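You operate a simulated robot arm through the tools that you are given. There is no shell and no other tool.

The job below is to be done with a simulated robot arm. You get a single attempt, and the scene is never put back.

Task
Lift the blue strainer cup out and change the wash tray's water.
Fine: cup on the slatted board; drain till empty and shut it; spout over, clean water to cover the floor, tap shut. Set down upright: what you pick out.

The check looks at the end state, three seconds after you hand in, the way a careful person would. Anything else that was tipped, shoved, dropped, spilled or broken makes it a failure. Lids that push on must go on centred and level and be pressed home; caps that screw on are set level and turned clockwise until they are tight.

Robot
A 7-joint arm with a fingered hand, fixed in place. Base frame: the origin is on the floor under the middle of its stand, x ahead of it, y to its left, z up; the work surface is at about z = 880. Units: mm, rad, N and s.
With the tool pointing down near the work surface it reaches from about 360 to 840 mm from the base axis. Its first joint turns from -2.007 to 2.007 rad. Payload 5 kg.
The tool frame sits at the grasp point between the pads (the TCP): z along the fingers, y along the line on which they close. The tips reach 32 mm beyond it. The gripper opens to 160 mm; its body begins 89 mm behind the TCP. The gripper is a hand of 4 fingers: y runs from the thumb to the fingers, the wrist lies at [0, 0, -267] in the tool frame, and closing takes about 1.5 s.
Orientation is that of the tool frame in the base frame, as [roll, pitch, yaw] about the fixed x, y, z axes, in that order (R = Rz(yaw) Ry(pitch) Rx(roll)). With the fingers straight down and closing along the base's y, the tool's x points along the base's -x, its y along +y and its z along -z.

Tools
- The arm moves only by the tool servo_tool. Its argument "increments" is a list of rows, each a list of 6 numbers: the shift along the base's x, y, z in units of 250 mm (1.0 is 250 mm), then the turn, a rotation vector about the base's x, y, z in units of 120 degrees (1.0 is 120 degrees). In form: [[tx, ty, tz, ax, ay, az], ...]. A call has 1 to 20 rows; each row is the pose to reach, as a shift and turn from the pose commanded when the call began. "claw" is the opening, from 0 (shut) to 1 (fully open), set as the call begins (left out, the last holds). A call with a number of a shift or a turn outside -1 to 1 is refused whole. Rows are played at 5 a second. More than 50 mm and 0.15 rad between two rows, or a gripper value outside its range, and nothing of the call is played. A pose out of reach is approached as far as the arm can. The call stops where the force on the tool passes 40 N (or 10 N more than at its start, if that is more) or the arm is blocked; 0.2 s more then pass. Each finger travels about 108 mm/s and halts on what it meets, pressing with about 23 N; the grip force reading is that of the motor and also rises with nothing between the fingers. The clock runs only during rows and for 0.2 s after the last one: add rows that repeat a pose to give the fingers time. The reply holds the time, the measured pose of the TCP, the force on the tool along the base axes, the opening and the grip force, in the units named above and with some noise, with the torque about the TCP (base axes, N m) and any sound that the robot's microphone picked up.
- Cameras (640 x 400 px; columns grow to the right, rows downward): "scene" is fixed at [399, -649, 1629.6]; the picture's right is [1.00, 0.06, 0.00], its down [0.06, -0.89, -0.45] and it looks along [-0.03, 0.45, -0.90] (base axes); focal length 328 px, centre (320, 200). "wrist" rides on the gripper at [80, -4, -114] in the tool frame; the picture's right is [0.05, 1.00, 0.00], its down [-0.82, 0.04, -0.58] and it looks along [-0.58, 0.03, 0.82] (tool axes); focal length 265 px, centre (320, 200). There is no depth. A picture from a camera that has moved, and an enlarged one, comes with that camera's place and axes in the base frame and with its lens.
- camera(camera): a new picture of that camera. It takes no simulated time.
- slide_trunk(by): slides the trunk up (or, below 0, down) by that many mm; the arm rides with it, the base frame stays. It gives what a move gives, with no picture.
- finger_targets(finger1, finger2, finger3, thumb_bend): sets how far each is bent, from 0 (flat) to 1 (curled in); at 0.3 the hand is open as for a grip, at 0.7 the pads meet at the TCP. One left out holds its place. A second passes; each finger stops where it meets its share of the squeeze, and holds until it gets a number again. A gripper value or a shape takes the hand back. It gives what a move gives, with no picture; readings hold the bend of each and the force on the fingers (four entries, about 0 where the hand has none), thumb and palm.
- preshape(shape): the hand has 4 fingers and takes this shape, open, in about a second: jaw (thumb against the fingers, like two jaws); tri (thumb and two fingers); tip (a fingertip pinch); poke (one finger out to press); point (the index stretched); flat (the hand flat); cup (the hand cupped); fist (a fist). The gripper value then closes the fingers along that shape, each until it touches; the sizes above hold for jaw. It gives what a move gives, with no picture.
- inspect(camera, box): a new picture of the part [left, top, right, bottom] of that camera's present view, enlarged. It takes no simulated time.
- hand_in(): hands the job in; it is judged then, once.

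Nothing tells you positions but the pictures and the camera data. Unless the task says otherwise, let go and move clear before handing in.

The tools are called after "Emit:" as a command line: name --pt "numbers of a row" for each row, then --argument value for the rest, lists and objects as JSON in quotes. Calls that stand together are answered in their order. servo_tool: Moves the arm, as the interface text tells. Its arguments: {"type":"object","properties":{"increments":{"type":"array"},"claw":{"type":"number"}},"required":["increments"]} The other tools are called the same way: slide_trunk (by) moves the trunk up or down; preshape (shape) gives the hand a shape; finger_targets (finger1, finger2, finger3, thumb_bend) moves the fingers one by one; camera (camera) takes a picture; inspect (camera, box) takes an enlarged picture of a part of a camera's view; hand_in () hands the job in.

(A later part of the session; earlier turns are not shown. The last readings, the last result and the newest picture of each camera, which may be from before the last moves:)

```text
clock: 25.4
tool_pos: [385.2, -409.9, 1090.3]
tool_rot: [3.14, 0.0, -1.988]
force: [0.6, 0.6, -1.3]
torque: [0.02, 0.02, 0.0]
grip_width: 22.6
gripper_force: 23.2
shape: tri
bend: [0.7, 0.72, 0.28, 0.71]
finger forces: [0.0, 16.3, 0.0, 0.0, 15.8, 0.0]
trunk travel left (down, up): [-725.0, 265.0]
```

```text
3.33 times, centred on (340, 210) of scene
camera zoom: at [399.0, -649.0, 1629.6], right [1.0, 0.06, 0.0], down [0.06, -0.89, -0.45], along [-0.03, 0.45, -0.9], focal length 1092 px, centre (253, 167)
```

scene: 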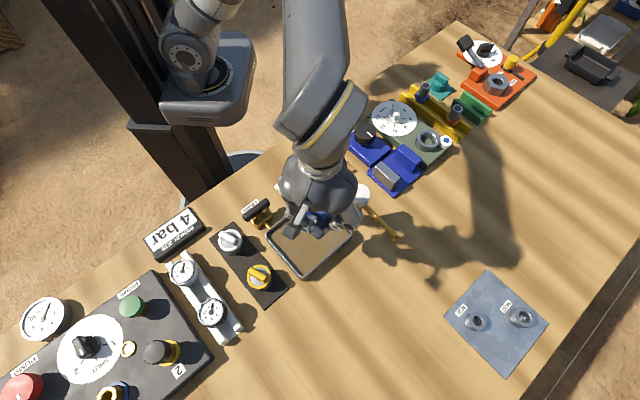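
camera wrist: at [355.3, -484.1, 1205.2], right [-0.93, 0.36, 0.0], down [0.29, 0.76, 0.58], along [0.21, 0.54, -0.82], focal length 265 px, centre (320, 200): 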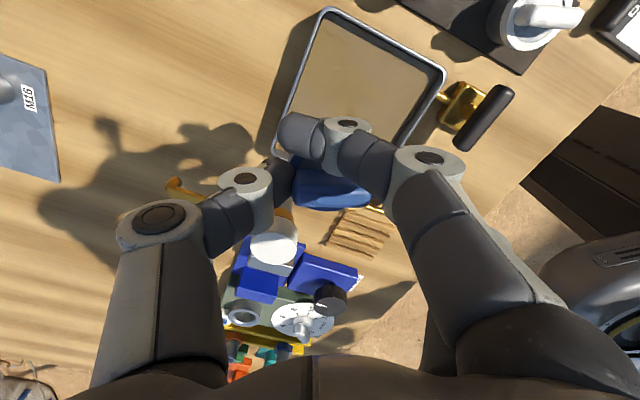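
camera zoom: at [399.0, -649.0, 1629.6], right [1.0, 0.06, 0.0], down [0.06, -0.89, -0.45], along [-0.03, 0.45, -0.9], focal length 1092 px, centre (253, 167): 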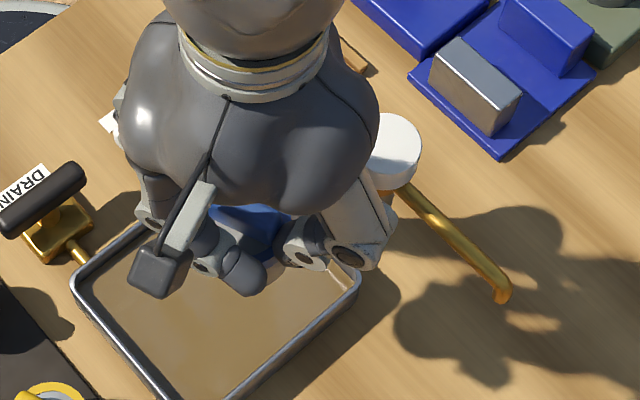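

The cup hangs level and steady. I'll carry it round to the left of the post, turning the hand back 21° on the way, and stop over the slatted board near (404, -187).

Emit:
servo_tool --pt "-0.02 0.05 0.01 0 0 -0.01" --pt "-0.05 0.12 0.02 0 0 -0.02" --pt "-0.09 0.2 0.02 0 0 -0.04" --pt "-0.12 0.28 0.02 0 0 -0.06" --pt "-0.13 0.37 0.02 0 0 -0.08" --pt "-0.12 0.46 0.02 0 0 -0.1" --pt "-0.09 0.55 0.02 0 0 -0.12" --pt "-0.05 0.64 0.02 0 0 -0.14" --pt "-0.01 0.72 0.02 0 0 -0.16" --pt "0.03 0.79 0.02 0 0 -0.17" --pt "0.06 0.85 0.01 0 0 -0.175" --pt "0.078 0.88 0.0 0 0 -0.175" --pt "0.078 0.892 0.0 0 0 -0.175" --pt "0.078 0.892 0.0 0 0 -0.175"

Emit:
camera --camera "wrist"

Emit:
camera --camera "scene"

Emit:
inspect --camera "scene" --box '[280, 110, 420, 230]'

```text
clock: 28.4
tool_pos: [403.8, -185.8, 1088.2]
tool_rot: [3.141, 0.0, -2.355]
force: [-0.2, 0.3, -1.2]
torque: [0.01, -0.03, 0.01]
grip_width: 22.6
gripper_force: 23.2
shape: tri
bend: [0.7, 0.72, 0.28, 0.71]
finger forces: [0.1, 16.4, 0.1, 0.1, 16.2, 0.0]
trunk travel left (down, up): [-725.0, 265.0]
```

```text
taken
camera wrist: at [348.9, -244.8, 1204.3], right [-0.74, 0.67, 0.0], down [0.55, 0.61, 0.58], along [0.39, 0.43, -0.82], focal length 265 px, centre (320, 200)
```

wrist: 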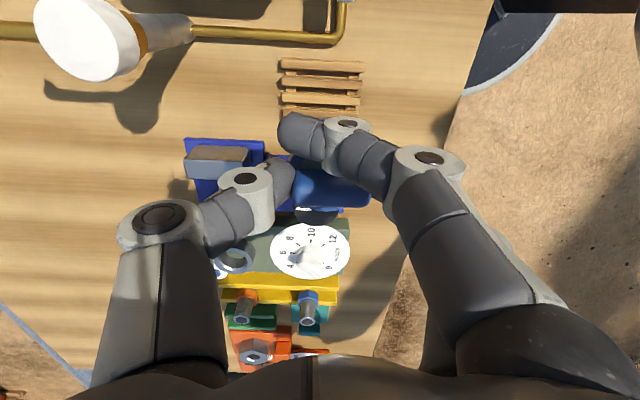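

```text
taken
```

scene: 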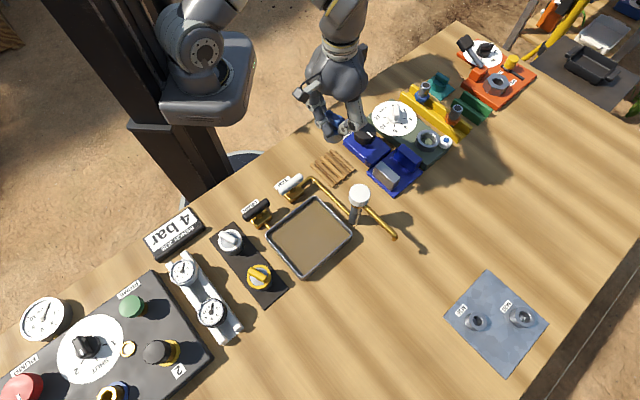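

```text
3.33 times, centred on (350, 170) of scene
camera zoom: at [399.0, -649.0, 1629.6], right [1.0, 0.06, 0.0], down [0.06, -0.89, -0.45], along [-0.03, 0.45, -0.9], focal length 1092 px, centre (220, 300)
```

zoom: 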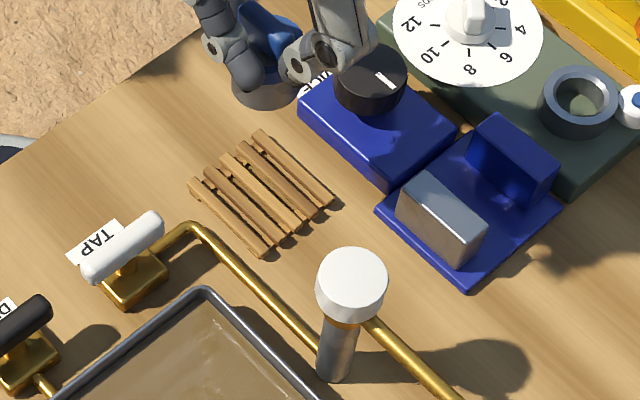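

Emit:
inspect --camera "wrist" --box '[250, 30, 410, 220]'

```text
2.11 times, centred on (330, 125) of wrist
camera zoom: at [348.9, -244.8, 1204.3], right [-0.74, 0.67, 0.0], down [0.55, 0.61, 0.58], along [0.39, 0.43, -0.82], focal length 559 px, centre (299, 358)
```

zoom: 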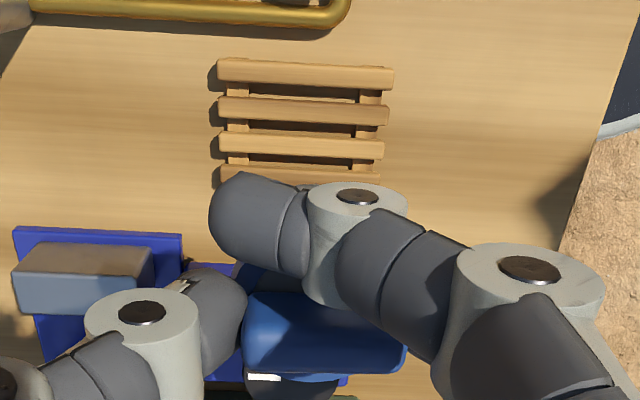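

The board's centre is near (401, -185) and the cup hangs at about (400, -181). I'll shift 4 mm in -y and go down to just above the board.

Emit:
servo_tool --pt "0 -0.008 -0.05 0 0 0" --pt "0 -0.016 -0.12 0 0 0" --pt "0 -0.016 -0.2 0 0 0" --pt "0 -0.016 -0.28 0 0 0" --pt "0 -0.016 -0.35 0 0 0" --pt "0 -0.016 -0.4 0 0 0" --pt "0 -0.016 -0.43 0 0 0" --pt "0 -0.016 -0.44 0 0 0" --pt "0 -0.016 -0.44 0 0 0"

Emit:
inspect --camera "scene" --box '[290, 110, 410, 210]'

Emit:
camera --camera "wrist"

```text
clock: 30.4
tool_pos: [403.3, -190.5, 979.4]
tool_rot: [-3.141, 0.0, -2.356]
force: [-0.3, 0.1, -2.0]
torque: [0.02, 0.02, -0.01]
grip_width: 22.5
gripper_force: 22.5
shape: tri
bend: [0.7, 0.72, 0.28, 0.71]
finger forces: [0.0, 16.4, 0.0, 0.0, 16.0, 0.0]
trunk travel left (down, up): [-725.0, 265.0]
```

```text
4.00 times, centred on (350, 160) of scene
camera zoom: at [399.0, -649.0, 1629.6], right [1.0, 0.06, 0.0], down [0.06, -0.89, -0.45], along [-0.03, 0.45, -0.9], focal length 1311 px, centre (200, 360)
```

zoom: 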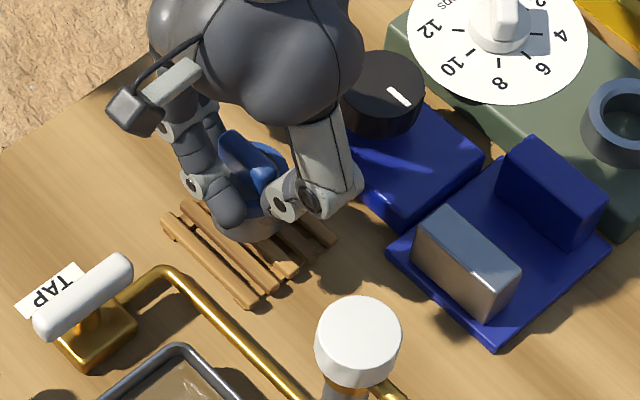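

```text
taken
camera wrist: at [348.7, -249.2, 1094.4], right [-0.74, 0.67, 0.0], down [0.55, 0.61, 0.58], along [0.39, 0.43, -0.82], focal length 265 px, centre (320, 200)
```

wrist: 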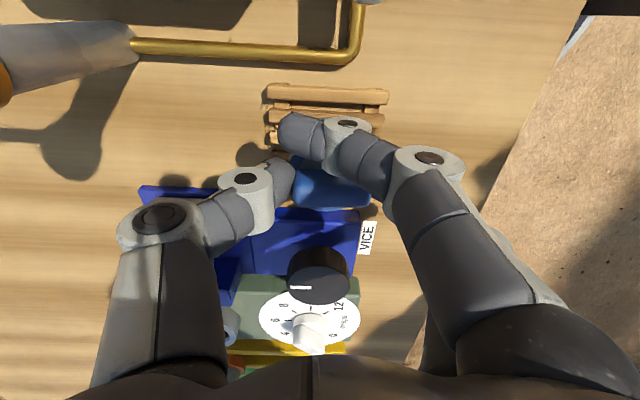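

The cup sits over the middle of the board. I'll lower it in small steps and watch the vertical force for contact.

Emit:
servo_tool --pt "0 0 -0.008 0 0 0" --pt "0 0 -0.016 0 0 0" --pt "0 0 -0.024 0 0 0" --pt "0 0 -0.032 0 0 0" --pt "0 0 -0.04 0 0 0" --pt "0 0 -0.04 0 0 0"

Emit:
servo_tool --pt "0 0 -0.006 0 0 0" --pt "0 0 -0.012 0 0 0" --pt "0 0 -0.012 0 0 0"

```text
clock: 31.8
tool_pos: [403.7, -189.1, 970.7]
tool_rot: [3.141, 0.0, -2.357]
force: [0.0, 0.2, -0.6]
torque: [-0.01, -0.04, -0.02]
grip_width: 22.3
gripper_force: 22.9
shape: tri
bend: [0.7, 0.72, 0.28, 0.71]
finger forces: [0.1, 16.5, 0.1, 0.0, 16.1, 0.0]
trunk travel left (down, up): [-725.0, 265.0]
```

```text
clock: 32.6
tool_pos: [404.2, -189.3, 967.1]
tool_rot: [3.141, 0.0, -2.356]
force: [0.5, 0.6, -1.2]
torque: [0.02, -0.01, 0.05]
grip_width: 22.3
gripper_force: 23.1
shape: tri
bend: [0.7, 0.72, 0.28, 0.71]
finger forces: [0.1, 16.5, 0.0, 0.1, 16.0, 0.0]
trunk travel left (down, up): [-725.0, 265.0]
```

Emit:
servo_tool --pt "0 0 -0.006 0 0 0" --pt "0 0 -0.012 0 0 0" --pt "0 0 -0.012 0 0 0"

Emit:
inspect --camera "scene" --box '[310, 120, 390, 200]'

```text
clock: 33.4
tool_pos: [404.3, -188.8, 962.8]
tool_rot: [-3.141, -0.001, -2.357]
force: [0.7, 0.2, -0.9]
torque: [-0.01, 0.0, -0.02]
grip_width: 22.5
gripper_force: 23.0
shape: tri
bend: [0.7, 0.72, 0.28, 0.71]
finger forces: [0.0, 16.4, 0.0, 0.0, 16.1, 0.0]
trunk travel left (down, up): [-725.0, 265.0]
```

```text
5.00 times, centred on (350, 160) of scene
camera zoom: at [399.0, -649.0, 1629.6], right [1.0, 0.06, 0.0], down [0.06, -0.89, -0.45], along [-0.03, 0.45, -0.9], focal length 1638 px, centre (170, 400)
```

zoom: 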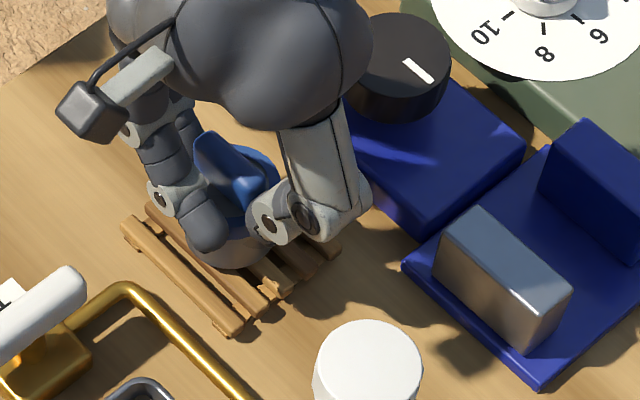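

No contact yet, so I'll keep lowering in small steps.

Emit:
servo_tool --pt "0 0 -0.006 0 0 0" --pt "0 0 -0.01 0 0 0" --pt "0 0 -0.01 0 0 0"

Emit:
servo_tool --pt "0 0 -0.004 0 0 0" --pt "0 0 -0.008 0 0 0" --pt "0 0 -0.008 0 0 0"

```text
clock: 34.2
tool_pos: [404.1, -189.1, 960.6]
tool_rot: [3.141, -0.002, -2.355]
force: [0.6, 0.3, -1.4]
torque: [0.02, 0.0, -0.01]
grip_width: 22.2
gripper_force: 22.9
shape: tri
bend: [0.7, 0.72, 0.28, 0.71]
finger forces: [0.0, 16.4, 0.1, 0.0, 16.0, 0.0]
trunk travel left (down, up): [-725.0, 265.0]
```

```text
clock: 35.0
tool_pos: [403.6, -190.3, 959.4]
tool_rot: [-3.141, 0.001, -2.356]
force: [-0.7, -0.5, 0.0]
torque: [0.01, 0.01, 0.0]
grip_width: 22.2
gripper_force: 22.7
shape: tri
bend: [0.7, 0.72, 0.28, 0.71]
finger forces: [0.0, 16.5, 0.1, 0.1, 16.2, 0.0]
trunk travel left (down, up): [-725.0, 265.0]
```

Emit:
servo_tool --pt "0 0 -0.004 0 0 0" --pt "0 0 -0.006 0 0 0" --pt "0 0 -0.006 0 0 0" --pt "0 0 -0.006 0 0 0"

Emit:
inspect --camera "scene" --box '[310, 140, 370, 200]'

```text
clock: 36.0
tool_pos: [404.3, -188.7, 959.8]
tool_rot: [-3.142, 0.0, -2.354]
force: [1.9, -1.7, 9.9]
torque: [0.06, 0.08, -0.02]
grip_width: 22.4
gripper_force: 22.3
shape: tri
bend: [0.7, 0.72, 0.28, 0.71]
finger forces: [0.0, 17.5, 0.1, 0.0, 20.2, 0.0]
trunk travel left (down, up): [-725.0, 265.0]
```

```text
6.67 times, centred on (340, 170) of scene
camera zoom: at [399.0, -649.0, 1629.6], right [1.0, 0.06, 0.0], down [0.06, -0.89, -0.45], along [-0.03, 0.45, -0.9], focal length 2185 px, centre (187, 400)
```

zoom: 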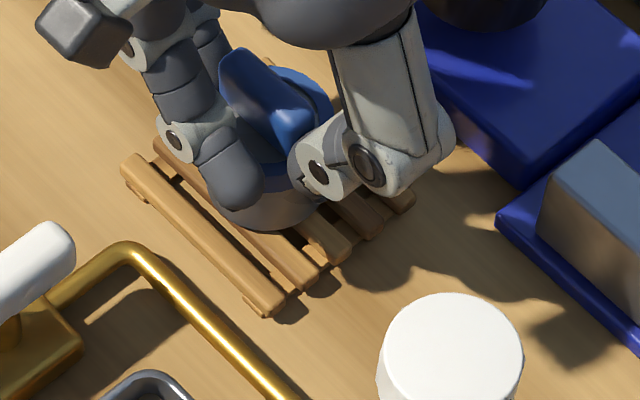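

The cup is down: the force rose to 10 N and its base rests on the middle of the slats. I'll ease off 1 mm, open the fingers and then rise.

Emit:
servo_tool --pt "0 0 0.004 0 0 0" --pt "0 0 0.005 0 0 0"

Emit:
servo_tool --pt "0 0 0 0 0 0" --pt "0 0 0 0 0 0" --pt "0 0 0 0 0 0" --pt "0 0 0 0 0 0" --pt "0 0 0 0 0 0" --claw 0.6

Emit:
inspect --camera "scene" --box '[300, 120, 380, 200]'

Emit:
camera --camera "wrist"

```text
clock: 36.6
tool_pos: [403.4, -189.1, 960.2]
tool_rot: [-3.141, 0.0, -2.355]
force: [1.0, 0.3, 1.9]
torque: [0.0, 0.01, -0.02]
grip_width: 22.3
gripper_force: 22.7
shape: tri
bend: [0.7, 0.72, 0.28, 0.71]
finger forces: [0.0, 16.8, 0.0, 0.0, 17.6, 0.1]
trunk travel left (down, up): [-725.0, 265.0]
```

```text
clock: 37.8
tool_pos: [404.0, -188.7, 959.7]
tool_rot: [-3.141, 0.0, -2.358]
force: [-0.2, -0.1, -0.6]
torque: [0.0, -0.01, 0.01]
grip_width: 95.6
gripper_force: 0.1
shape: tri
bend: [0.71, 0.71, 0.01, 0.69]
finger forces: [0.0, 0.1, 0.0, 0.1, 0.1, 0.0]
trunk travel left (down, up): [-725.0, 265.0]
```

```text
5.00 times, centred on (340, 160) of scene
camera zoom: at [399.0, -649.0, 1629.6], right [1.0, 0.06, 0.0], down [0.06, -0.89, -0.45], along [-0.03, 0.45, -0.9], focal length 1638 px, centre (220, 400)
```

zoom: 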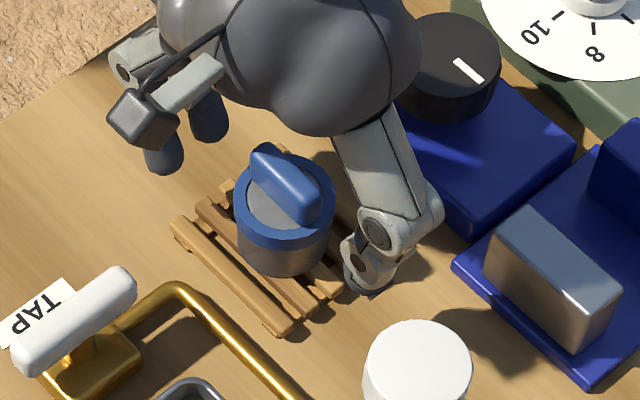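

```text
taken
camera wrist: at [349.5, -249.1, 1074.4], right [-0.74, 0.67, 0.0], down [0.55, 0.61, 0.58], along [0.39, 0.43, -0.82], focal length 265 px, centre (320, 200)
```

wrist: 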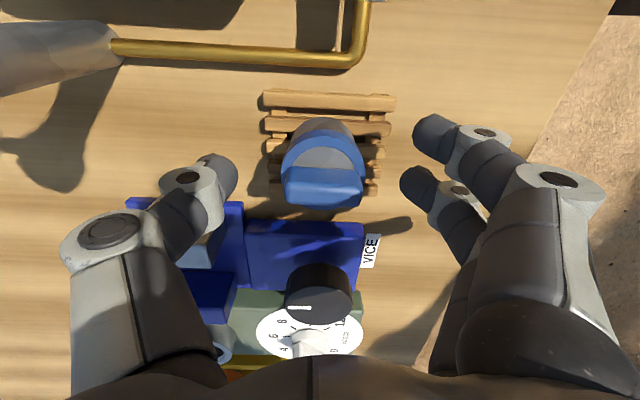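

The blue cup stands upright in the middle of the slatted board. Now I'll rise clear, go back to the jaw shape, and move above the drain handle for a close look.

Emit:
servo_tool --pt "0 0 0.03 0 0 0" --pt "0 0 0.08 0 0 0" --pt "0 0 0.15 0 0 0" --pt "0 0 0.25 0 0 0" --pt "0 0 0.36 0 0 0" --pt "0 0 0.44 0 0 0" --pt "0 0 0.44 0 0 0"

Emit:
preshape --shape "jaw"

Emit:
servo_tool --pt "-0.07 -0.06 0 0 0 0" --pt "-0.17 -0.14 0 0 0 0" --pt "-0.28 -0.23 0 0 0 0" --pt "-0.39 -0.32 0 0 0 0" --pt "-0.5 -0.41 0 0 0 0" --pt "-0.6 -0.5 -0.02 0 0 0" --pt "-0.67 -0.56 -0.04 0 0 0" --pt "-0.704 -0.584 -0.06 0 0 0" --pt "-0.704 -0.584 -0.08 0 0 0" --pt "-0.704 -0.584 -0.08 0 0 0" --claw 0.35

Emit:
camera --camera "wrist"

Emit:
camera --camera "scene"

```text
clock: 39.4
tool_pos: [403.5, -187.7, 1068.7]
tool_rot: [3.141, 0.001, -2.356]
force: [0.3, -0.6, 0.2]
torque: [-0.02, -0.02, -0.01]
grip_width: 96.1
gripper_force: 0.0
shape: tri
bend: [0.71, 0.71, 0.01, 0.69]
finger forces: [0.1, 0.1, 0.0, 0.0, 0.0, 0.0]
trunk travel left (down, up): [-725.0, 265.0]
```

```text
clock: 40.3
tool_pos: [402.2, -188.5, 1069.2]
tool_rot: [3.141, 0.001, -2.355]
force: [1.0, 0.0, 0.2]
torque: [-0.01, 0.01, 0.01]
grip_width: 160.0
gripper_force: 0.1
shape: jaw
bend: [0.3, 0.3, 0.3, 0.3]
finger forces: [0.1, 0.0, 0.1, 0.0, 0.0, 0.0]
trunk travel left (down, up): [-725.0, 265.0]
```

```text
clock: 42.5
tool_pos: [226.8, -335.5, 1047.5]
tool_rot: [-3.142, 0.001, -2.353]
force: [0.1, 0.4, 0.4]
torque: [-0.02, -0.01, -0.03]
grip_width: 56.5
gripper_force: 0.1
shape: jaw
bend: [0.73, 0.73, 0.73, 0.7]
finger forces: [0.0, 0.0, 0.0, 0.0, 0.1, 0.0]
trunk travel left (down, up): [-725.0, 265.0]
```

```text
taken
camera wrist: at [172.6, -395.0, 1162.8], right [-0.74, 0.67, 0.0], down [0.55, 0.61, 0.58], along [0.39, 0.43, -0.82], focal length 265 px, centre (320, 200)
```

wrist: 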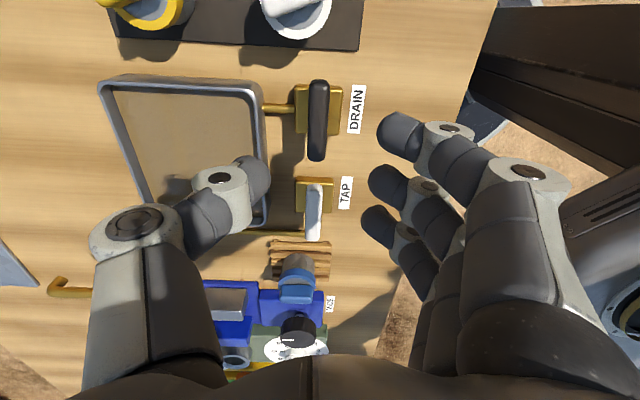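

```text
taken
```

scene: 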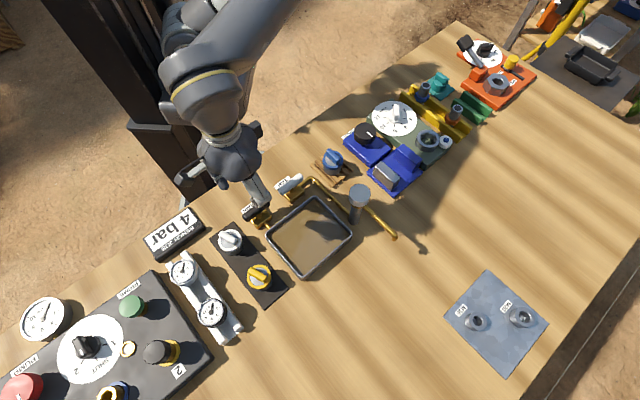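

Emit:
inspect --camera "wrist" --box '[250, 50, 390, 270]'

Emit:
inspect --camera "scene" --box '[310, 140, 360, 190]'

```text
1.82 times, centred on (320, 160) of wrist
camera zoom: at [172.6, -395.0, 1162.8], right [-0.74, 0.67, 0.0], down [0.55, 0.61, 0.58], along [0.39, 0.43, -0.82], focal length 483 px, centre (320, 273)
```

zoom: 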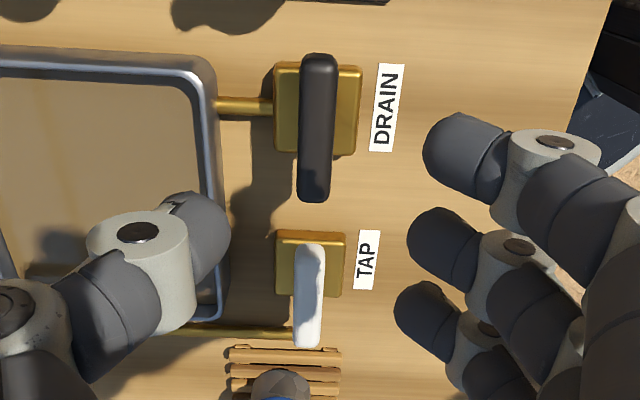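

```text
8.00 times, centred on (335, 165) of scene
camera zoom: at [399.0, -649.0, 1629.6], right [1.0, 0.06, 0.0], down [0.06, -0.89, -0.45], along [-0.03, 0.45, -0.9], focal length 2622 px, centre (200, 480)
```

zoom: 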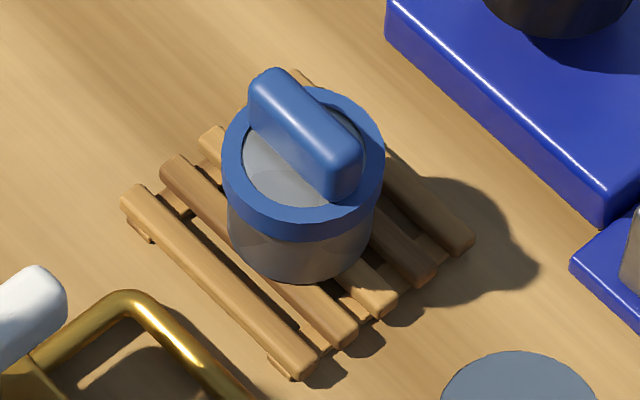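

The cup is standing well. The drain handle (about 70 mm long, about 16 mm wide) lies right under the hand and in line with it. I'll go down astride it and check the height.

Emit:
servo_tool --pt "0.002 -0.006 -0.08 0 0 0" --pt "0.002 -0.006 -0.16 0 0 0" --pt "0.002 -0.006 -0.23 0 0 0" --pt "0.002 -0.006 -0.29 0 0 0" --pt "0.002 -0.006 -0.33 0 0 0" --pt "0.002 -0.006 -0.36 0 0 0" --pt "0.002 -0.006 -0.36 0 0 0"

Emit:
camera --camera "wrist"

Emit:
inspect --camera "scene" --box '[210, 160, 310, 250]'

```text
clock: 44.1
tool_pos: [228.5, -337.8, 959.3]
tool_rot: [3.141, 0.001, -2.356]
force: [-0.4, 0.9, 0.3]
torque: [-0.02, 0.04, -0.02]
grip_width: 56.8
gripper_force: 0.1
shape: jaw
bend: [0.73, 0.73, 0.73, 0.7]
finger forces: [0.1, 0.1, 0.0, 0.0, 0.0, 0.0]
trunk travel left (down, up): [-725.0, 265.0]
```

```text
taken
camera wrist: at [173.5, -396.7, 1073.8], right [-0.74, 0.67, 0.0], down [0.55, 0.61, 0.58], along [0.39, 0.43, -0.82], focal length 265 px, centre (320, 200)
```

wrist: 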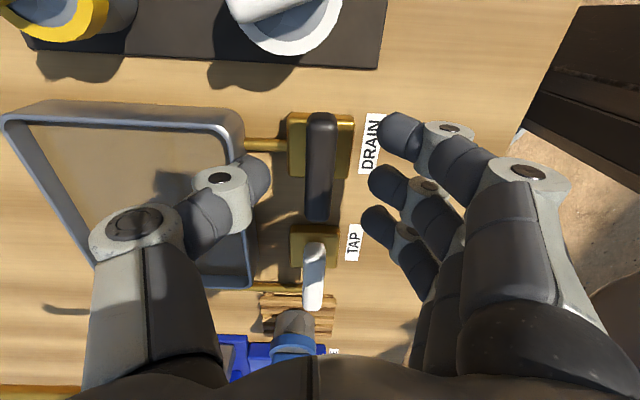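

```text
4.44 times, centred on (260, 205) of scene
camera zoom: at [399.0, -649.0, 1629.6], right [1.0, 0.06, 0.0], down [0.06, -0.89, -0.45], along [-0.03, 0.45, -0.9], focal length 1456 px, centre (587, 178)
```

zoom: 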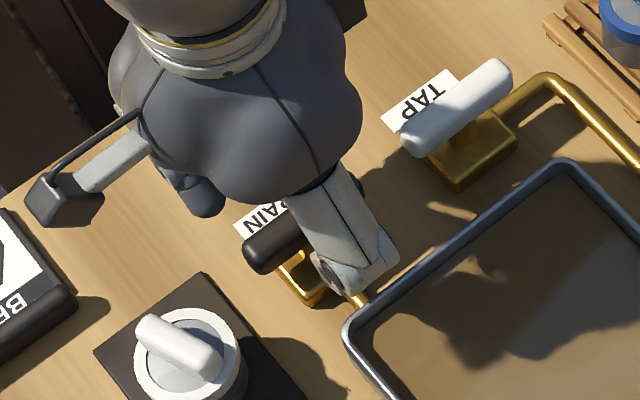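

The handle is centred between the fingers. I'll go down to z ≈ 947 and close the jaw across it.

Emit:
servo_tool --pt "0 0 -0.02 0 0 0" --pt "0 0 -0.04 0 0 0" --pt "0 0 -0.05 0 0 0" --pt "0 0 -0.05 0 0 0"

Emit:
servo_tool --pt "0 0 0 0 0 0" --pt "0 0 0 0 0 0" --pt "0 0 0 0 0 0" --pt "0 0 0 0 0 0" --pt "0 0 0 0 0 0" --pt "0 0 0 0 0 0" --claw 0.02

Emit:
camera --camera "wrist"

Emit:
inspect --camera "scene" --box '[210, 160, 310, 250]'

```text
clock: 45.1
tool_pos: [228.6, -337.4, 946.8]
tool_rot: [-3.141, 0.0, -2.356]
force: [0.6, -0.7, 0.1]
torque: [0.0, 0.03, 0.02]
grip_width: 56.5
gripper_force: 0.0
shape: jaw
bend: [0.73, 0.73, 0.73, 0.7]
finger forces: [0.1, 0.0, 0.0, 0.1, 0.0, 0.1]
trunk travel left (down, up): [-725.0, 265.0]
```

```text
clock: 46.5
tool_pos: [228.5, -337.7, 946.2]
tool_rot: [3.141, 0.0, -2.356]
force: [-1.5, 2.1, -4.6]
torque: [0.04, 0.06, -0.01]
grip_width: 13.0
gripper_force: 22.7
shape: jaw
bend: [0.71, 0.71, 0.71, 0.7]
finger forces: [7.0, 7.1, 7.1, 0.0, 19.4, 0.0]
trunk travel left (down, up): [-725.0, 265.0]
```

```text
taken
camera wrist: at [173.5, -396.5, 1061.7], right [-0.74, 0.67, 0.0], down [0.55, 0.61, 0.58], along [0.39, 0.43, -0.82], focal length 265 px, centre (320, 200)
```

wrist: 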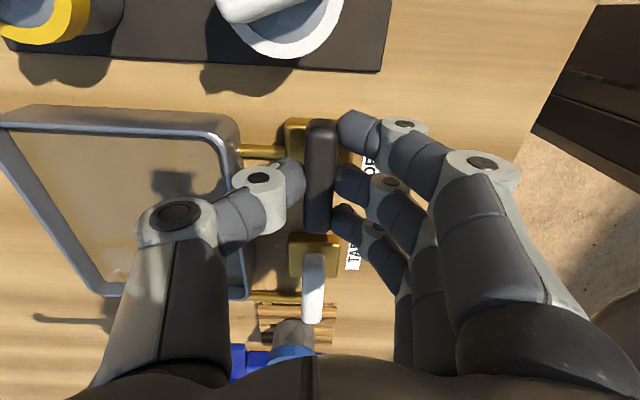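

```text
4.44 times, centred on (260, 205) of scene
camera zoom: at [399.0, -649.0, 1629.6], right [1.0, 0.06, 0.0], down [0.06, -0.89, -0.45], along [-0.03, 0.45, -0.9], focal length 1456 px, centre (587, 178)
```

zoom: 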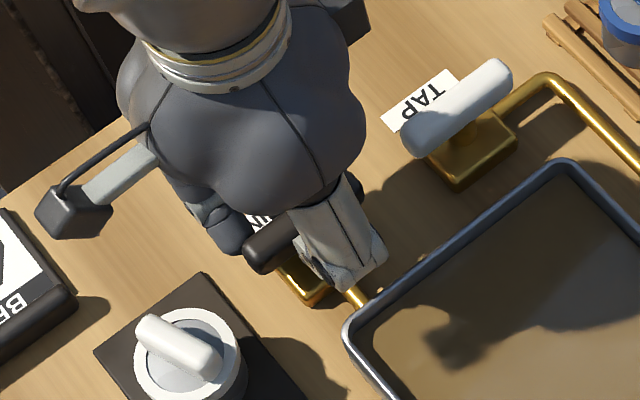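

All three fingers and the thumb hold the handle evenly. I'll try a small counter-clockwise turn of 6° and watch the torque to find which way it opens.

Emit:
servo_tool --pt "0 0 0 0 0 0.015" --pt "0 0 0 0 0 0.03" --pt "0 0 0 0 0 0.05" --pt "0 0 0 0 0 0.05"

Emit:
inspect --camera "wrist" --box '[220, 80, 420, 260]'

```text
clock: 47.5
tool_pos: [229.0, -336.0, 947.6]
tool_rot: [3.14, 0.001, -2.251]
force: [-2.4, 2.9, -5.6]
torque: [0.08, 0.16, -0.28]
grip_width: 13.3
gripper_force: 22.8
shape: jaw
bend: [0.71, 0.71, 0.71, 0.7]
finger forces: [9.7, 7.4, 6.1, 0.0, 19.6, 0.1]
trunk travel left (down, up): [-725.0, 265.0]
```

```text
2.22 times, centred on (320, 170) of wrist
camera zoom: at [180.2, -401.9, 1061.7], right [-0.81, 0.59, 0.0], down [0.48, 0.66, 0.58], along [0.34, 0.47, -0.82], focal length 590 px, centre (320, 267)
```

zoom: 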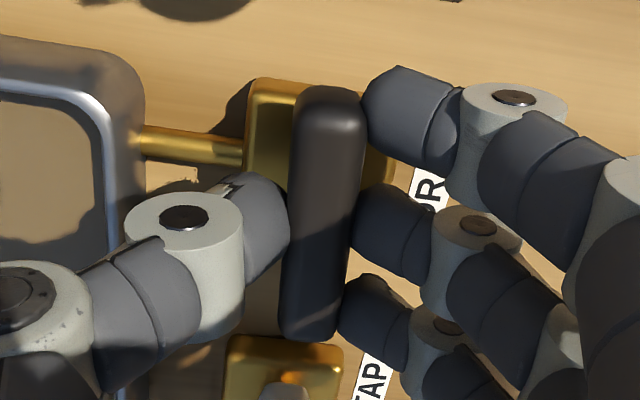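

The torque is only 0.28 N·m, which could be either plain friction or a stop. I'll turn a little more to see whether it follows.

Emit:
servo_tool --pt "0 0 0 0 0 0.03" --pt "0 0 0 0 0 0.06" --pt "0 0 0 0 0 0.09" --pt "0 0 0 0 0 0.09"

Emit:
inspect --camera "wrist" --box '[220, 80, 420, 260]'

Emit:
inspect --camera "scene" --box '[220, 170, 360, 280]'

```text
clock: 48.5
tool_pos: [228.5, -337.4, 947.5]
tool_rot: [-3.141, 0.001, -2.062]
force: [-1.2, -0.1, -5.0]
torque: [-0.03, 0.09, -0.11]
grip_width: 12.7
gripper_force: 23.1
shape: jaw
bend: [0.71, 0.71, 0.71, 0.7]
finger forces: [7.8, 6.8, 7.0, 0.0, 21.0, 0.0]
trunk travel left (down, up): [-725.0, 265.0]
```

```text
2.22 times, centred on (320, 170) of wrist
camera zoom: at [193.4, -409.8, 1061.8], right [-0.91, 0.42, 0.0], down [0.35, 0.74, 0.58], along [0.24, 0.52, -0.82], focal length 590 px, centre (320, 267)
```

zoom: 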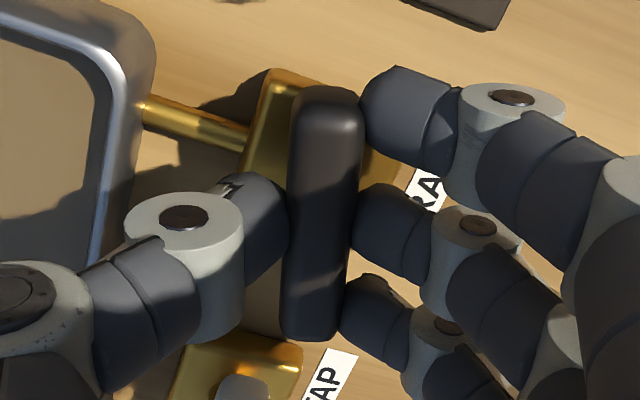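

```text
3.64 times, centred on (290, 225) of scene
camera zoom: at [399.0, -649.0, 1629.6], right [1.0, 0.06, 0.0], down [0.06, -0.89, -0.45], along [-0.03, 0.45, -0.9], focal length 1192 px, centre (429, 109)
```

zoom: 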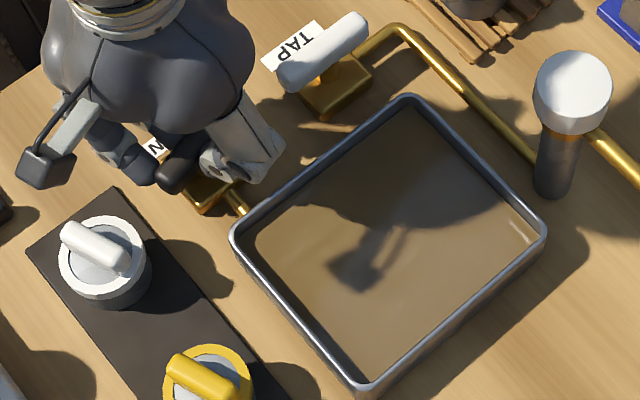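

The handle turns freely with the hand, now about 17° round. I'll keep going counter-clockwise in stages towards parallel with the pipe.

Emit:
servo_tool --pt "0 0 0 0 0 0.05" --pt "0 0 0 0 0 0.1" --pt "0 0 0 0 0 0.15" --pt "0 0 0 0 0 0.2" --pt "0 0 0 0 0 0.25" --pt "0 0 0 0 0 0.25"

Emit:
servo_tool --pt "0 0 0 0 0 0.05" --pt "0 0 0 0 0 0.1" --pt "0 0 0 0 0 0.15" --pt "0 0 0 0 0 0.2" --pt "0 0 0 0 0 0.25" --pt "0 0 0 0 0 0.25"

Emit:
inspect --camera "scene" --box '[220, 170, 360, 280]'

Emit:
camera --camera "wrist"

```text
clock: 49.9
tool_pos: [228.2, -337.9, 946.9]
tool_rot: [3.141, -0.001, -1.539]
force: [4.0, -2.3, -3.9]
torque: [-0.12, 0.0, -0.13]
grip_width: 12.5
gripper_force: 22.9
shape: jaw
bend: [0.71, 0.71, 0.71, 0.7]
finger forces: [7.4, 6.7, 6.1, 0.0, 23.2, 0.0]
trunk travel left (down, up): [-725.0, 265.0]
```

```text
clock: 51.3
tool_pos: [229.1, -337.9, 946.2]
tool_rot: [3.141, 0.001, -1.012]
force: [13.7, -5.5, 4.5]
torque: [-0.11, -0.24, -0.16]
grip_width: 13.0
gripper_force: 23.0
shape: jaw
bend: [0.71, 0.71, 0.71, 0.7]
finger forces: [6.9, 6.1, 5.5, 0.0, 27.2, 0.0]
trunk travel left (down, up): [-725.0, 265.0]
```

```text
3.64 times, centred on (290, 225) of scene
camera zoom: at [399.0, -649.0, 1629.6], right [1.0, 0.06, 0.0], down [0.06, -0.89, -0.45], along [-0.03, 0.45, -0.9], focal length 1192 px, centre (429, 109)
```

zoom: 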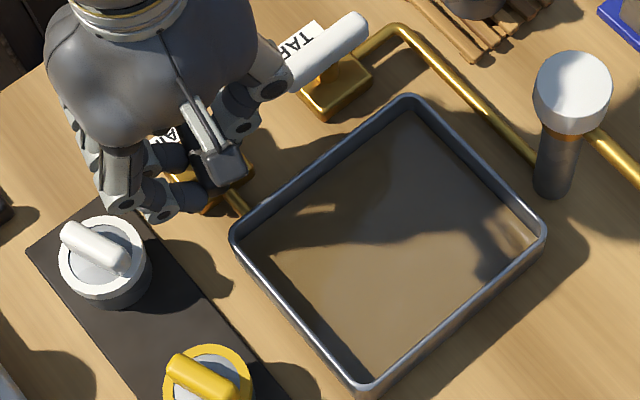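

```text
taken
camera wrist: at [274.6, -403.6, 1061.5], right [-0.82, -0.57, 0.0], down [-0.47, 0.67, 0.58], along [-0.33, 0.47, -0.82], focal length 265 px, centre (320, 200)
```

wrist: 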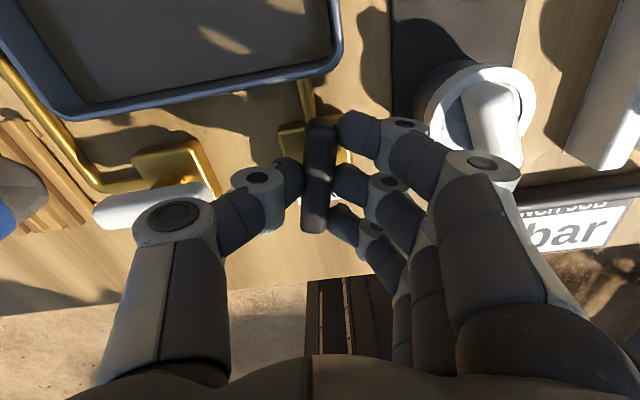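

The handle has turned about 77°, and the sideways force comes only from its axis sitting a few mm off the TCP. I'll shift 3 mm in +x and finish the quarter turn.

Emit:
servo_tool --pt "0.006 0 0 0 0 0.02" --pt "0.012 0 0 0 0 0.05" --pt "0.014 0 0 0 0 0.08" --pt "0.014 0 0 0 0 0.1" --pt "0.014 0 0 0 0 0.1"

Emit:
inspect --camera "scene" --box '[220, 170, 360, 280]'

Emit:
inspect --camera "wrist" --box '[180, 0, 460, 260]'

```text
clock: 52.5
tool_pos: [231.3, -337.6, 947.8]
tool_rot: [-3.14, -0.001, -0.805]
force: [-3.9, -3.7, -1.9]
torque: [-0.09, 0.18, 0.08]
grip_width: 12.8
gripper_force: 23.0
shape: jaw
bend: [0.71, 0.71, 0.71, 0.7]
finger forces: [7.9, 8.5, 8.5, 0.0, 19.6, 0.0]
trunk travel left (down, up): [-725.0, 265.0]
```

```text
3.64 times, centred on (290, 225) of scene
camera zoom: at [399.0, -649.0, 1629.6], right [1.0, 0.06, 0.0], down [0.06, -0.89, -0.45], along [-0.03, 0.45, -0.9], focal length 1192 px, centre (429, 109)
```

zoom: 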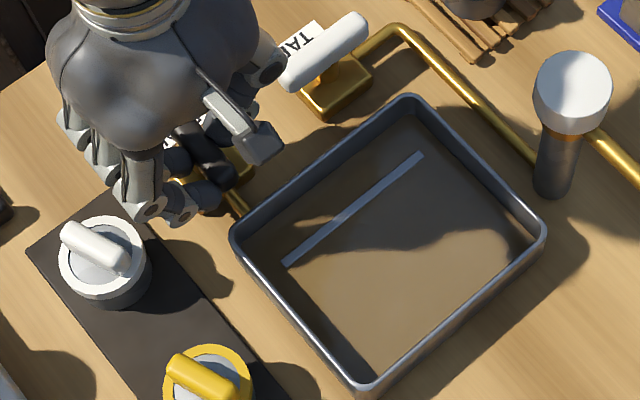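

```text
1.54 times, centred on (320, 130) of wrist
camera zoom: at [288.8, -392.3, 1061.6], right [-0.68, -0.73, 0.0], down [-0.59, 0.56, 0.58], along [-0.42, 0.4, -0.82], focal length 408 px, centre (320, 308)
```

zoom: 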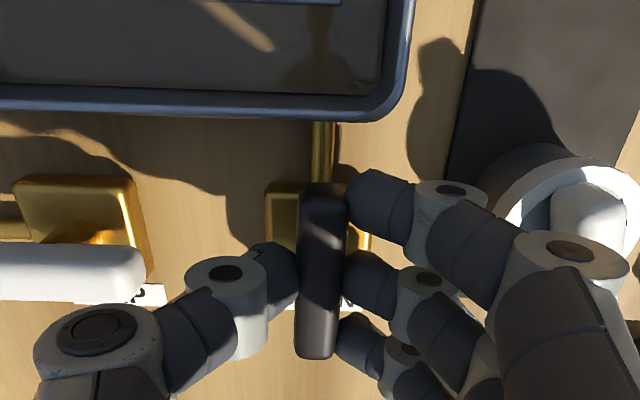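

A pale rib is showing in the tray, so the water is draining. I'll keep hold of the handle and wait.

Emit:
servo_tool --pt "0 0 0 0 0 0" --pt "0 0 0 0 0 0" --pt "0 0 0 0 0 0" --pt "0 0 0 0 0 0" --pt "0 0 0 0 0 0" --pt "0 0 0 0 0 0" --pt "0 0 0 0 0 0" --pt "0 0 0 0 0 0" --pt "0 0 0 0 0 0" --pt "0 0 0 0 0 0" --pt "0 0 0 0 0 0" --pt "0 0 0 0 0 0" --pt "0 0 0 0 0 0" --pt "0 0 0 0 0 0" --pt "0 0 0 0 0 0" --pt "0 0 0 0 0 0" --pt "0 0 0 0 0 0" --pt "0 0 0 0 0 0" --pt "0 0 0 0 0 0" --pt "0 0 0 0 0 0"

Emit:
inspect --camera "scene" --box '[240, 180, 370, 290]'

```text
clock: 56.7
tool_pos: [231.5, -337.7, 947.7]
tool_rot: [-3.141, 0.001, -0.806]
force: [-8.2, 0.0, -6.1]
torque: [-0.04, 0.27, 0.09]
grip_width: 12.7
gripper_force: 23.2
shape: jaw
bend: [0.71, 0.71, 0.71, 0.7]
finger forces: [7.8, 8.5, 8.9, 0.1, 18.5, 0.0]
trunk travel left (down, up): [-725.0, 265.0]
```

```text
3.64 times, centred on (305, 235) of scene
camera zoom: at [399.0, -649.0, 1629.6], right [1.0, 0.06, 0.0], down [0.06, -0.89, -0.45], along [-0.03, 0.45, -0.9], focal length 1192 px, centre (374, 73)
```

zoom: 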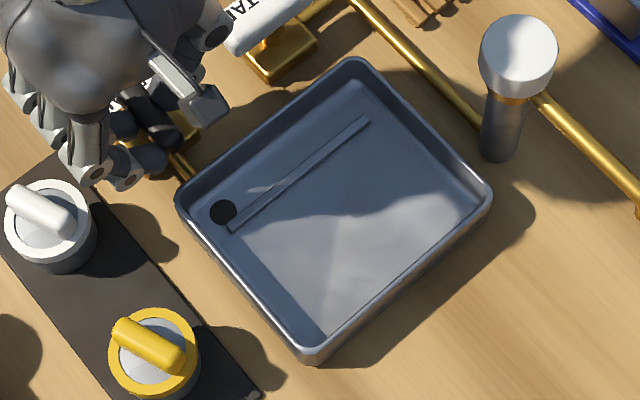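

The brown water looks gone: I can see the grey floor, a rib and the drain hole. I'll wait a little longer and look closely for any remainder.

Emit:
servo_tool --pt "0 0 0 0 0 0" --pt "0 0 0 0 0 0" --pt "0 0 0 0 0 0" --pt "0 0 0 0 0 0" --pt "0 0 0 0 0 0" --pt "0 0 0 0 0 0" --pt "0 0 0 0 0 0" --pt "0 0 0 0 0 0" --pt "0 0 0 0 0 0" --pt "0 0 0 0 0 0" --pt "0 0 0 0 0 0" --pt "0 0 0 0 0 0" --pt "0 0 0 0 0 0" --pt "0 0 0 0 0 0" --pt "0 0 0 0 0 0"

Emit:
inspect --camera "scene" --box '[275, 195, 355, 275]'

Emit:
inspect --camera "wrist" --box '[180, 0, 460, 180]'

```text
clock: 59.9
tool_pos: [231.6, -337.3, 947.4]
tool_rot: [-3.141, -0.001, -0.807]
force: [-8.1, -0.3, -5.9]
torque: [-0.03, 0.23, 0.08]
grip_width: 12.7
gripper_force: 22.9
shape: jaw
bend: [0.71, 0.71, 0.71, 0.7]
finger forces: [8.0, 8.5, 8.7, 0.0, 18.5, 0.0]
trunk travel left (down, up): [-725.0, 265.0]
```

```text
5.00 times, centred on (315, 235) of scene
camera zoom: at [399.0, -649.0, 1629.6], right [1.0, 0.06, 0.0], down [0.06, -0.89, -0.45], along [-0.03, 0.45, -0.9], focal length 1638 px, centre (345, 25)
```

zoom: 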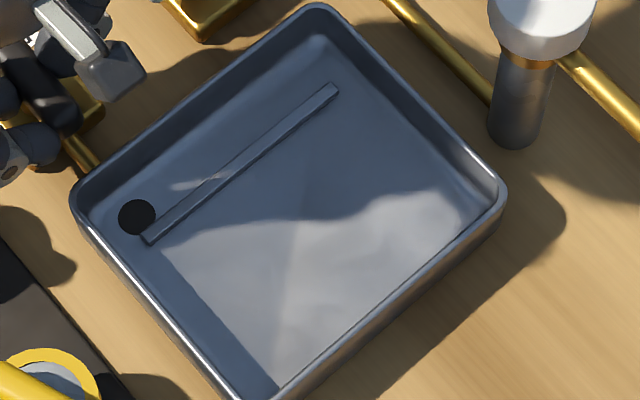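

```text
2.22 times, centred on (320, 90) of wrist
camera zoom: at [289.0, -392.2, 1061.9], right [-0.68, -0.73, 0.0], down [-0.6, 0.56, 0.58], along [-0.42, 0.4, -0.82], focal length 590 px, centre (320, 444)
```

zoom: 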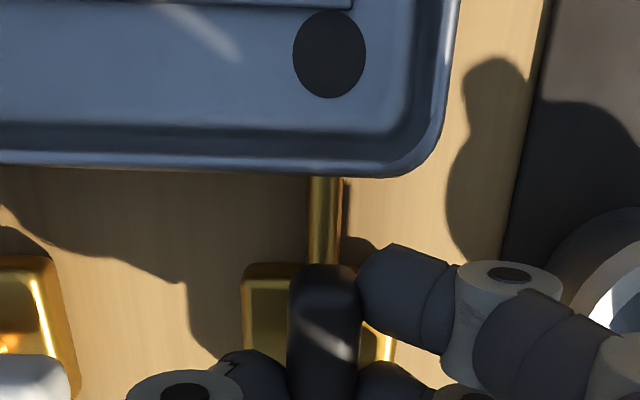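

The tray is empty. Now I'll turn the drain handle back clockwise to its shut position.

Emit:
servo_tool --pt "0 0 0 0 0 -0.05" --pt "0 0 0 0 0 -0.1" --pt "-0.004 0 0 0 0 -0.15" --pt "-0.006 0 0 0 0 -0.2" --pt "-0.008 0 0 0 0 -0.25" --pt "-0.01 0 0 0 0 -0.3" --pt "-0.012 0 0 0 0 -0.35" --pt "-0.014 0 0 0 0 -0.4" --pt "-0.014 0 0 0 0 -0.4"

Emit:
servo_tool --pt "0 0 0 0 0 -0.05" --pt "0 0 0 0 0 -0.1" --pt "0 0 0 0 0 -0.15" --pt "0 0 0 0 0 -0.2" --pt "0 0 0 0 0 -0.25" --pt "0 0 0 0 0 -0.3" --pt "0 0 0 0 0 -0.33" --pt "0 0 0 0 0 -0.34" --pt "0 0 0 0 0 -0.34"

Emit:
inspect --camera "wrist" --box '[220, 80, 420, 260]'

Emit:
inspect --camera "scene" --box '[220, 170, 360, 280]'

```text
clock: 61.9
tool_pos: [229.3, -337.5, 946.1]
tool_rot: [-3.141, 0.001, -1.645]
force: [2.0, -2.7, 6.1]
torque: [-0.02, 0.03, 0.12]
grip_width: 12.9
gripper_force: 22.6
shape: jaw
bend: [0.71, 0.71, 0.72, 0.7]
finger forces: [7.0, 7.4, 8.1, 0.0, 24.8, 0.0]
trunk travel left (down, up): [-725.0, 265.0]
```

```text
clock: 63.9
tool_pos: [229.5, -335.8, 947.1]
tool_rot: [3.141, 0.0, -2.355]
force: [1.6, 4.5, 4.9]
torque: [0.16, 0.0, 0.07]
grip_width: 12.9
gripper_force: 23.1
shape: jaw
bend: [0.71, 0.71, 0.72, 0.7]
finger forces: [7.8, 8.2, 8.6, 0.0, 22.3, 0.1]
trunk travel left (down, up): [-725.0, 265.0]
```

```text
2.22 times, centred on (320, 170) of wrist
camera zoom: at [173.4, -396.5, 1061.4], right [-0.74, 0.67, 0.0], down [0.55, 0.61, 0.58], along [0.39, 0.43, -0.82], focal length 590 px, centre (320, 267)
```

zoom: 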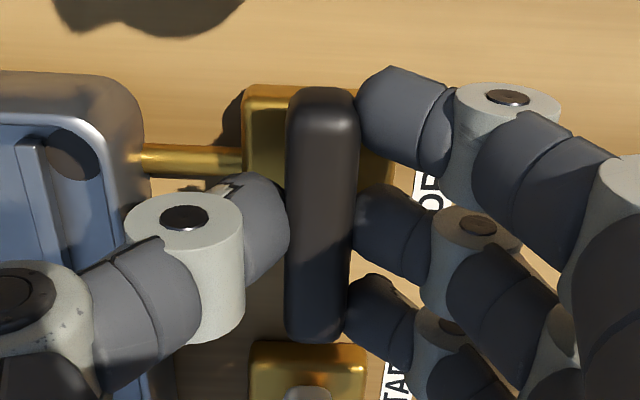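

```text
3.64 times, centred on (290, 225) of scene
camera zoom: at [399.0, -649.0, 1629.6], right [1.0, 0.06, 0.0], down [0.06, -0.89, -0.45], along [-0.03, 0.45, -0.9], focal length 1192 px, centre (429, 109)
```

zoom: 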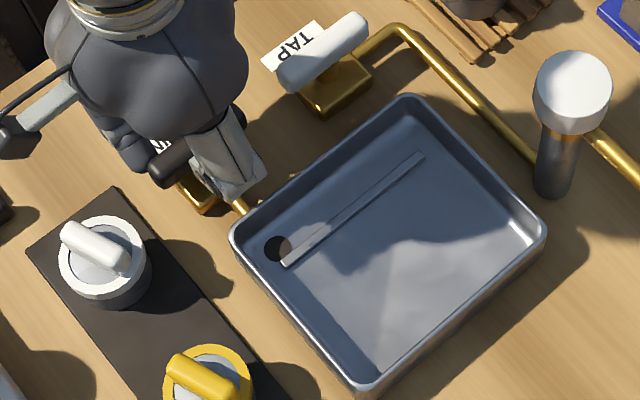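

The handle is back across the pipe. I'll press 4° further clockwise to check that it sits against its stop.

Emit:
servo_tool --pt "0 0 0 0 0 -0.012" --pt "0 0 0 0 0 -0.024" --pt "0 0 0 0 0 -0.035" --pt "0 0 0 0 0 -0.035"

Emit:
inspect --camera "wrist" --box '[220, 80, 420, 260]'

```text
clock: 64.9
tool_pos: [228.1, -337.1, 948.0]
tool_rot: [-3.139, 0.0, -2.429]
force: [-0.4, 3.6, 2.9]
torque: [0.21, -0.02, 0.47]
grip_width: 13.1
gripper_force: 22.9
shape: jaw
bend: [0.71, 0.71, 0.71, 0.7]
finger forces: [5.4, 8.7, 11.3, 0.0, 22.6, 0.0]
trunk travel left (down, up): [-725.0, 265.0]
```

```text
2.22 times, centred on (320, 170) of wrist
camera zoom: at [169.2, -392.4, 1061.4], right [-0.69, 0.72, 0.0], down [0.59, 0.57, 0.58], along [0.42, 0.4, -0.82], focal length 590 px, centre (320, 267)
```

zoom: 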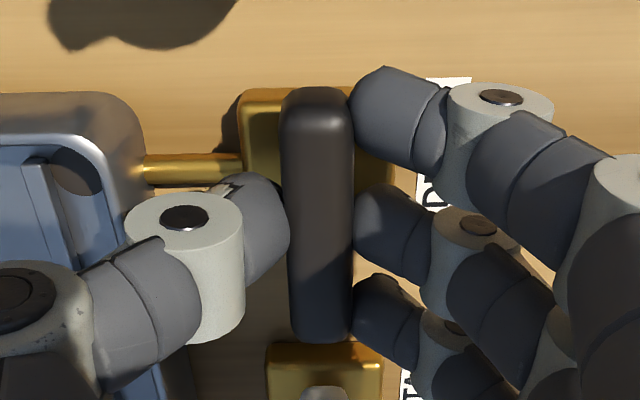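

The torque rose to 0.47 N·m while the handle stayed put, so the drain is shut against its stop. I'll release it and rise.

Emit:
servo_tool --pt "0 0 0 0 0 0" --pt "0 0 0 0 0 0" --pt "0 0 0 0 0 0" --pt "0 0 0 0 0 0" --claw 0.35

Emit:
servo_tool --pt "0 0 0.04 0 0 0" --pt "0 0 0.1 0 0 0" --pt "0 0 0.2 0 0 0" --pt "0 0 0.3 0 0 0" --pt "0 0 0.4 0 0 0.02" --pt "0 0 0.5 0 0 0.035" --pt "0 0 0.5 0 0 0.035"

Emit:
camera --camera "wrist"

Emit:
inspect --camera "scene" --box '[220, 170, 420, 290]'

```text
clock: 65.9
tool_pos: [228.6, -337.9, 946.0]
tool_rot: [-3.141, 0.0, -2.43]
force: [-0.6, 0.1, 0.7]
torque: [0.02, 0.01, 0.02]
grip_width: 55.3
gripper_force: 0.1
shape: jaw
bend: [0.73, 0.73, 0.73, 0.7]
finger forces: [0.0, 0.0, 0.1, 0.0, 0.0, 0.0]
trunk travel left (down, up): [-725.0, 265.0]
```

```text
clock: 67.5
tool_pos: [228.3, -337.4, 1072.2]
tool_rot: [3.14, 0.001, -2.355]
force: [-0.5, 0.2, 0.2]
torque: [0.02, -0.01, -0.02]
grip_width: 55.6
gripper_force: 0.0
shape: jaw
bend: [0.73, 0.73, 0.73, 0.7]
finger forces: [0.0, 0.0, 0.0, 0.1, 0.1, 0.0]
trunk travel left (down, up): [-725.0, 265.0]
```

```text
taken
camera wrist: at [174.0, -397.3, 1188.0], right [-0.74, 0.67, 0.0], down [0.55, 0.61, 0.58], along [0.39, 0.43, -0.82], focal length 265 px, centre (320, 200)
```

wrist: 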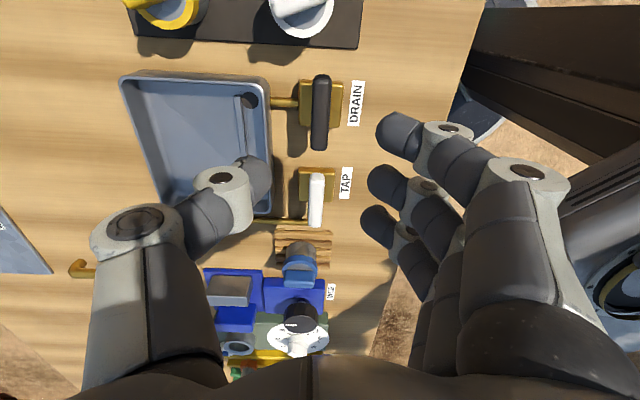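

```text
3.20 times, centred on (320, 230) of scene
camera zoom: at [399.0, -649.0, 1629.6], right [1.0, 0.06, 0.0], down [0.06, -0.89, -0.45], along [-0.03, 0.45, -0.9], focal length 1049 px, centre (320, 104)
```

zoom: 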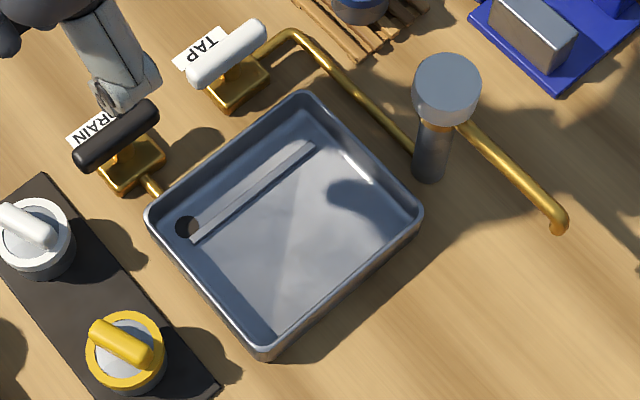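

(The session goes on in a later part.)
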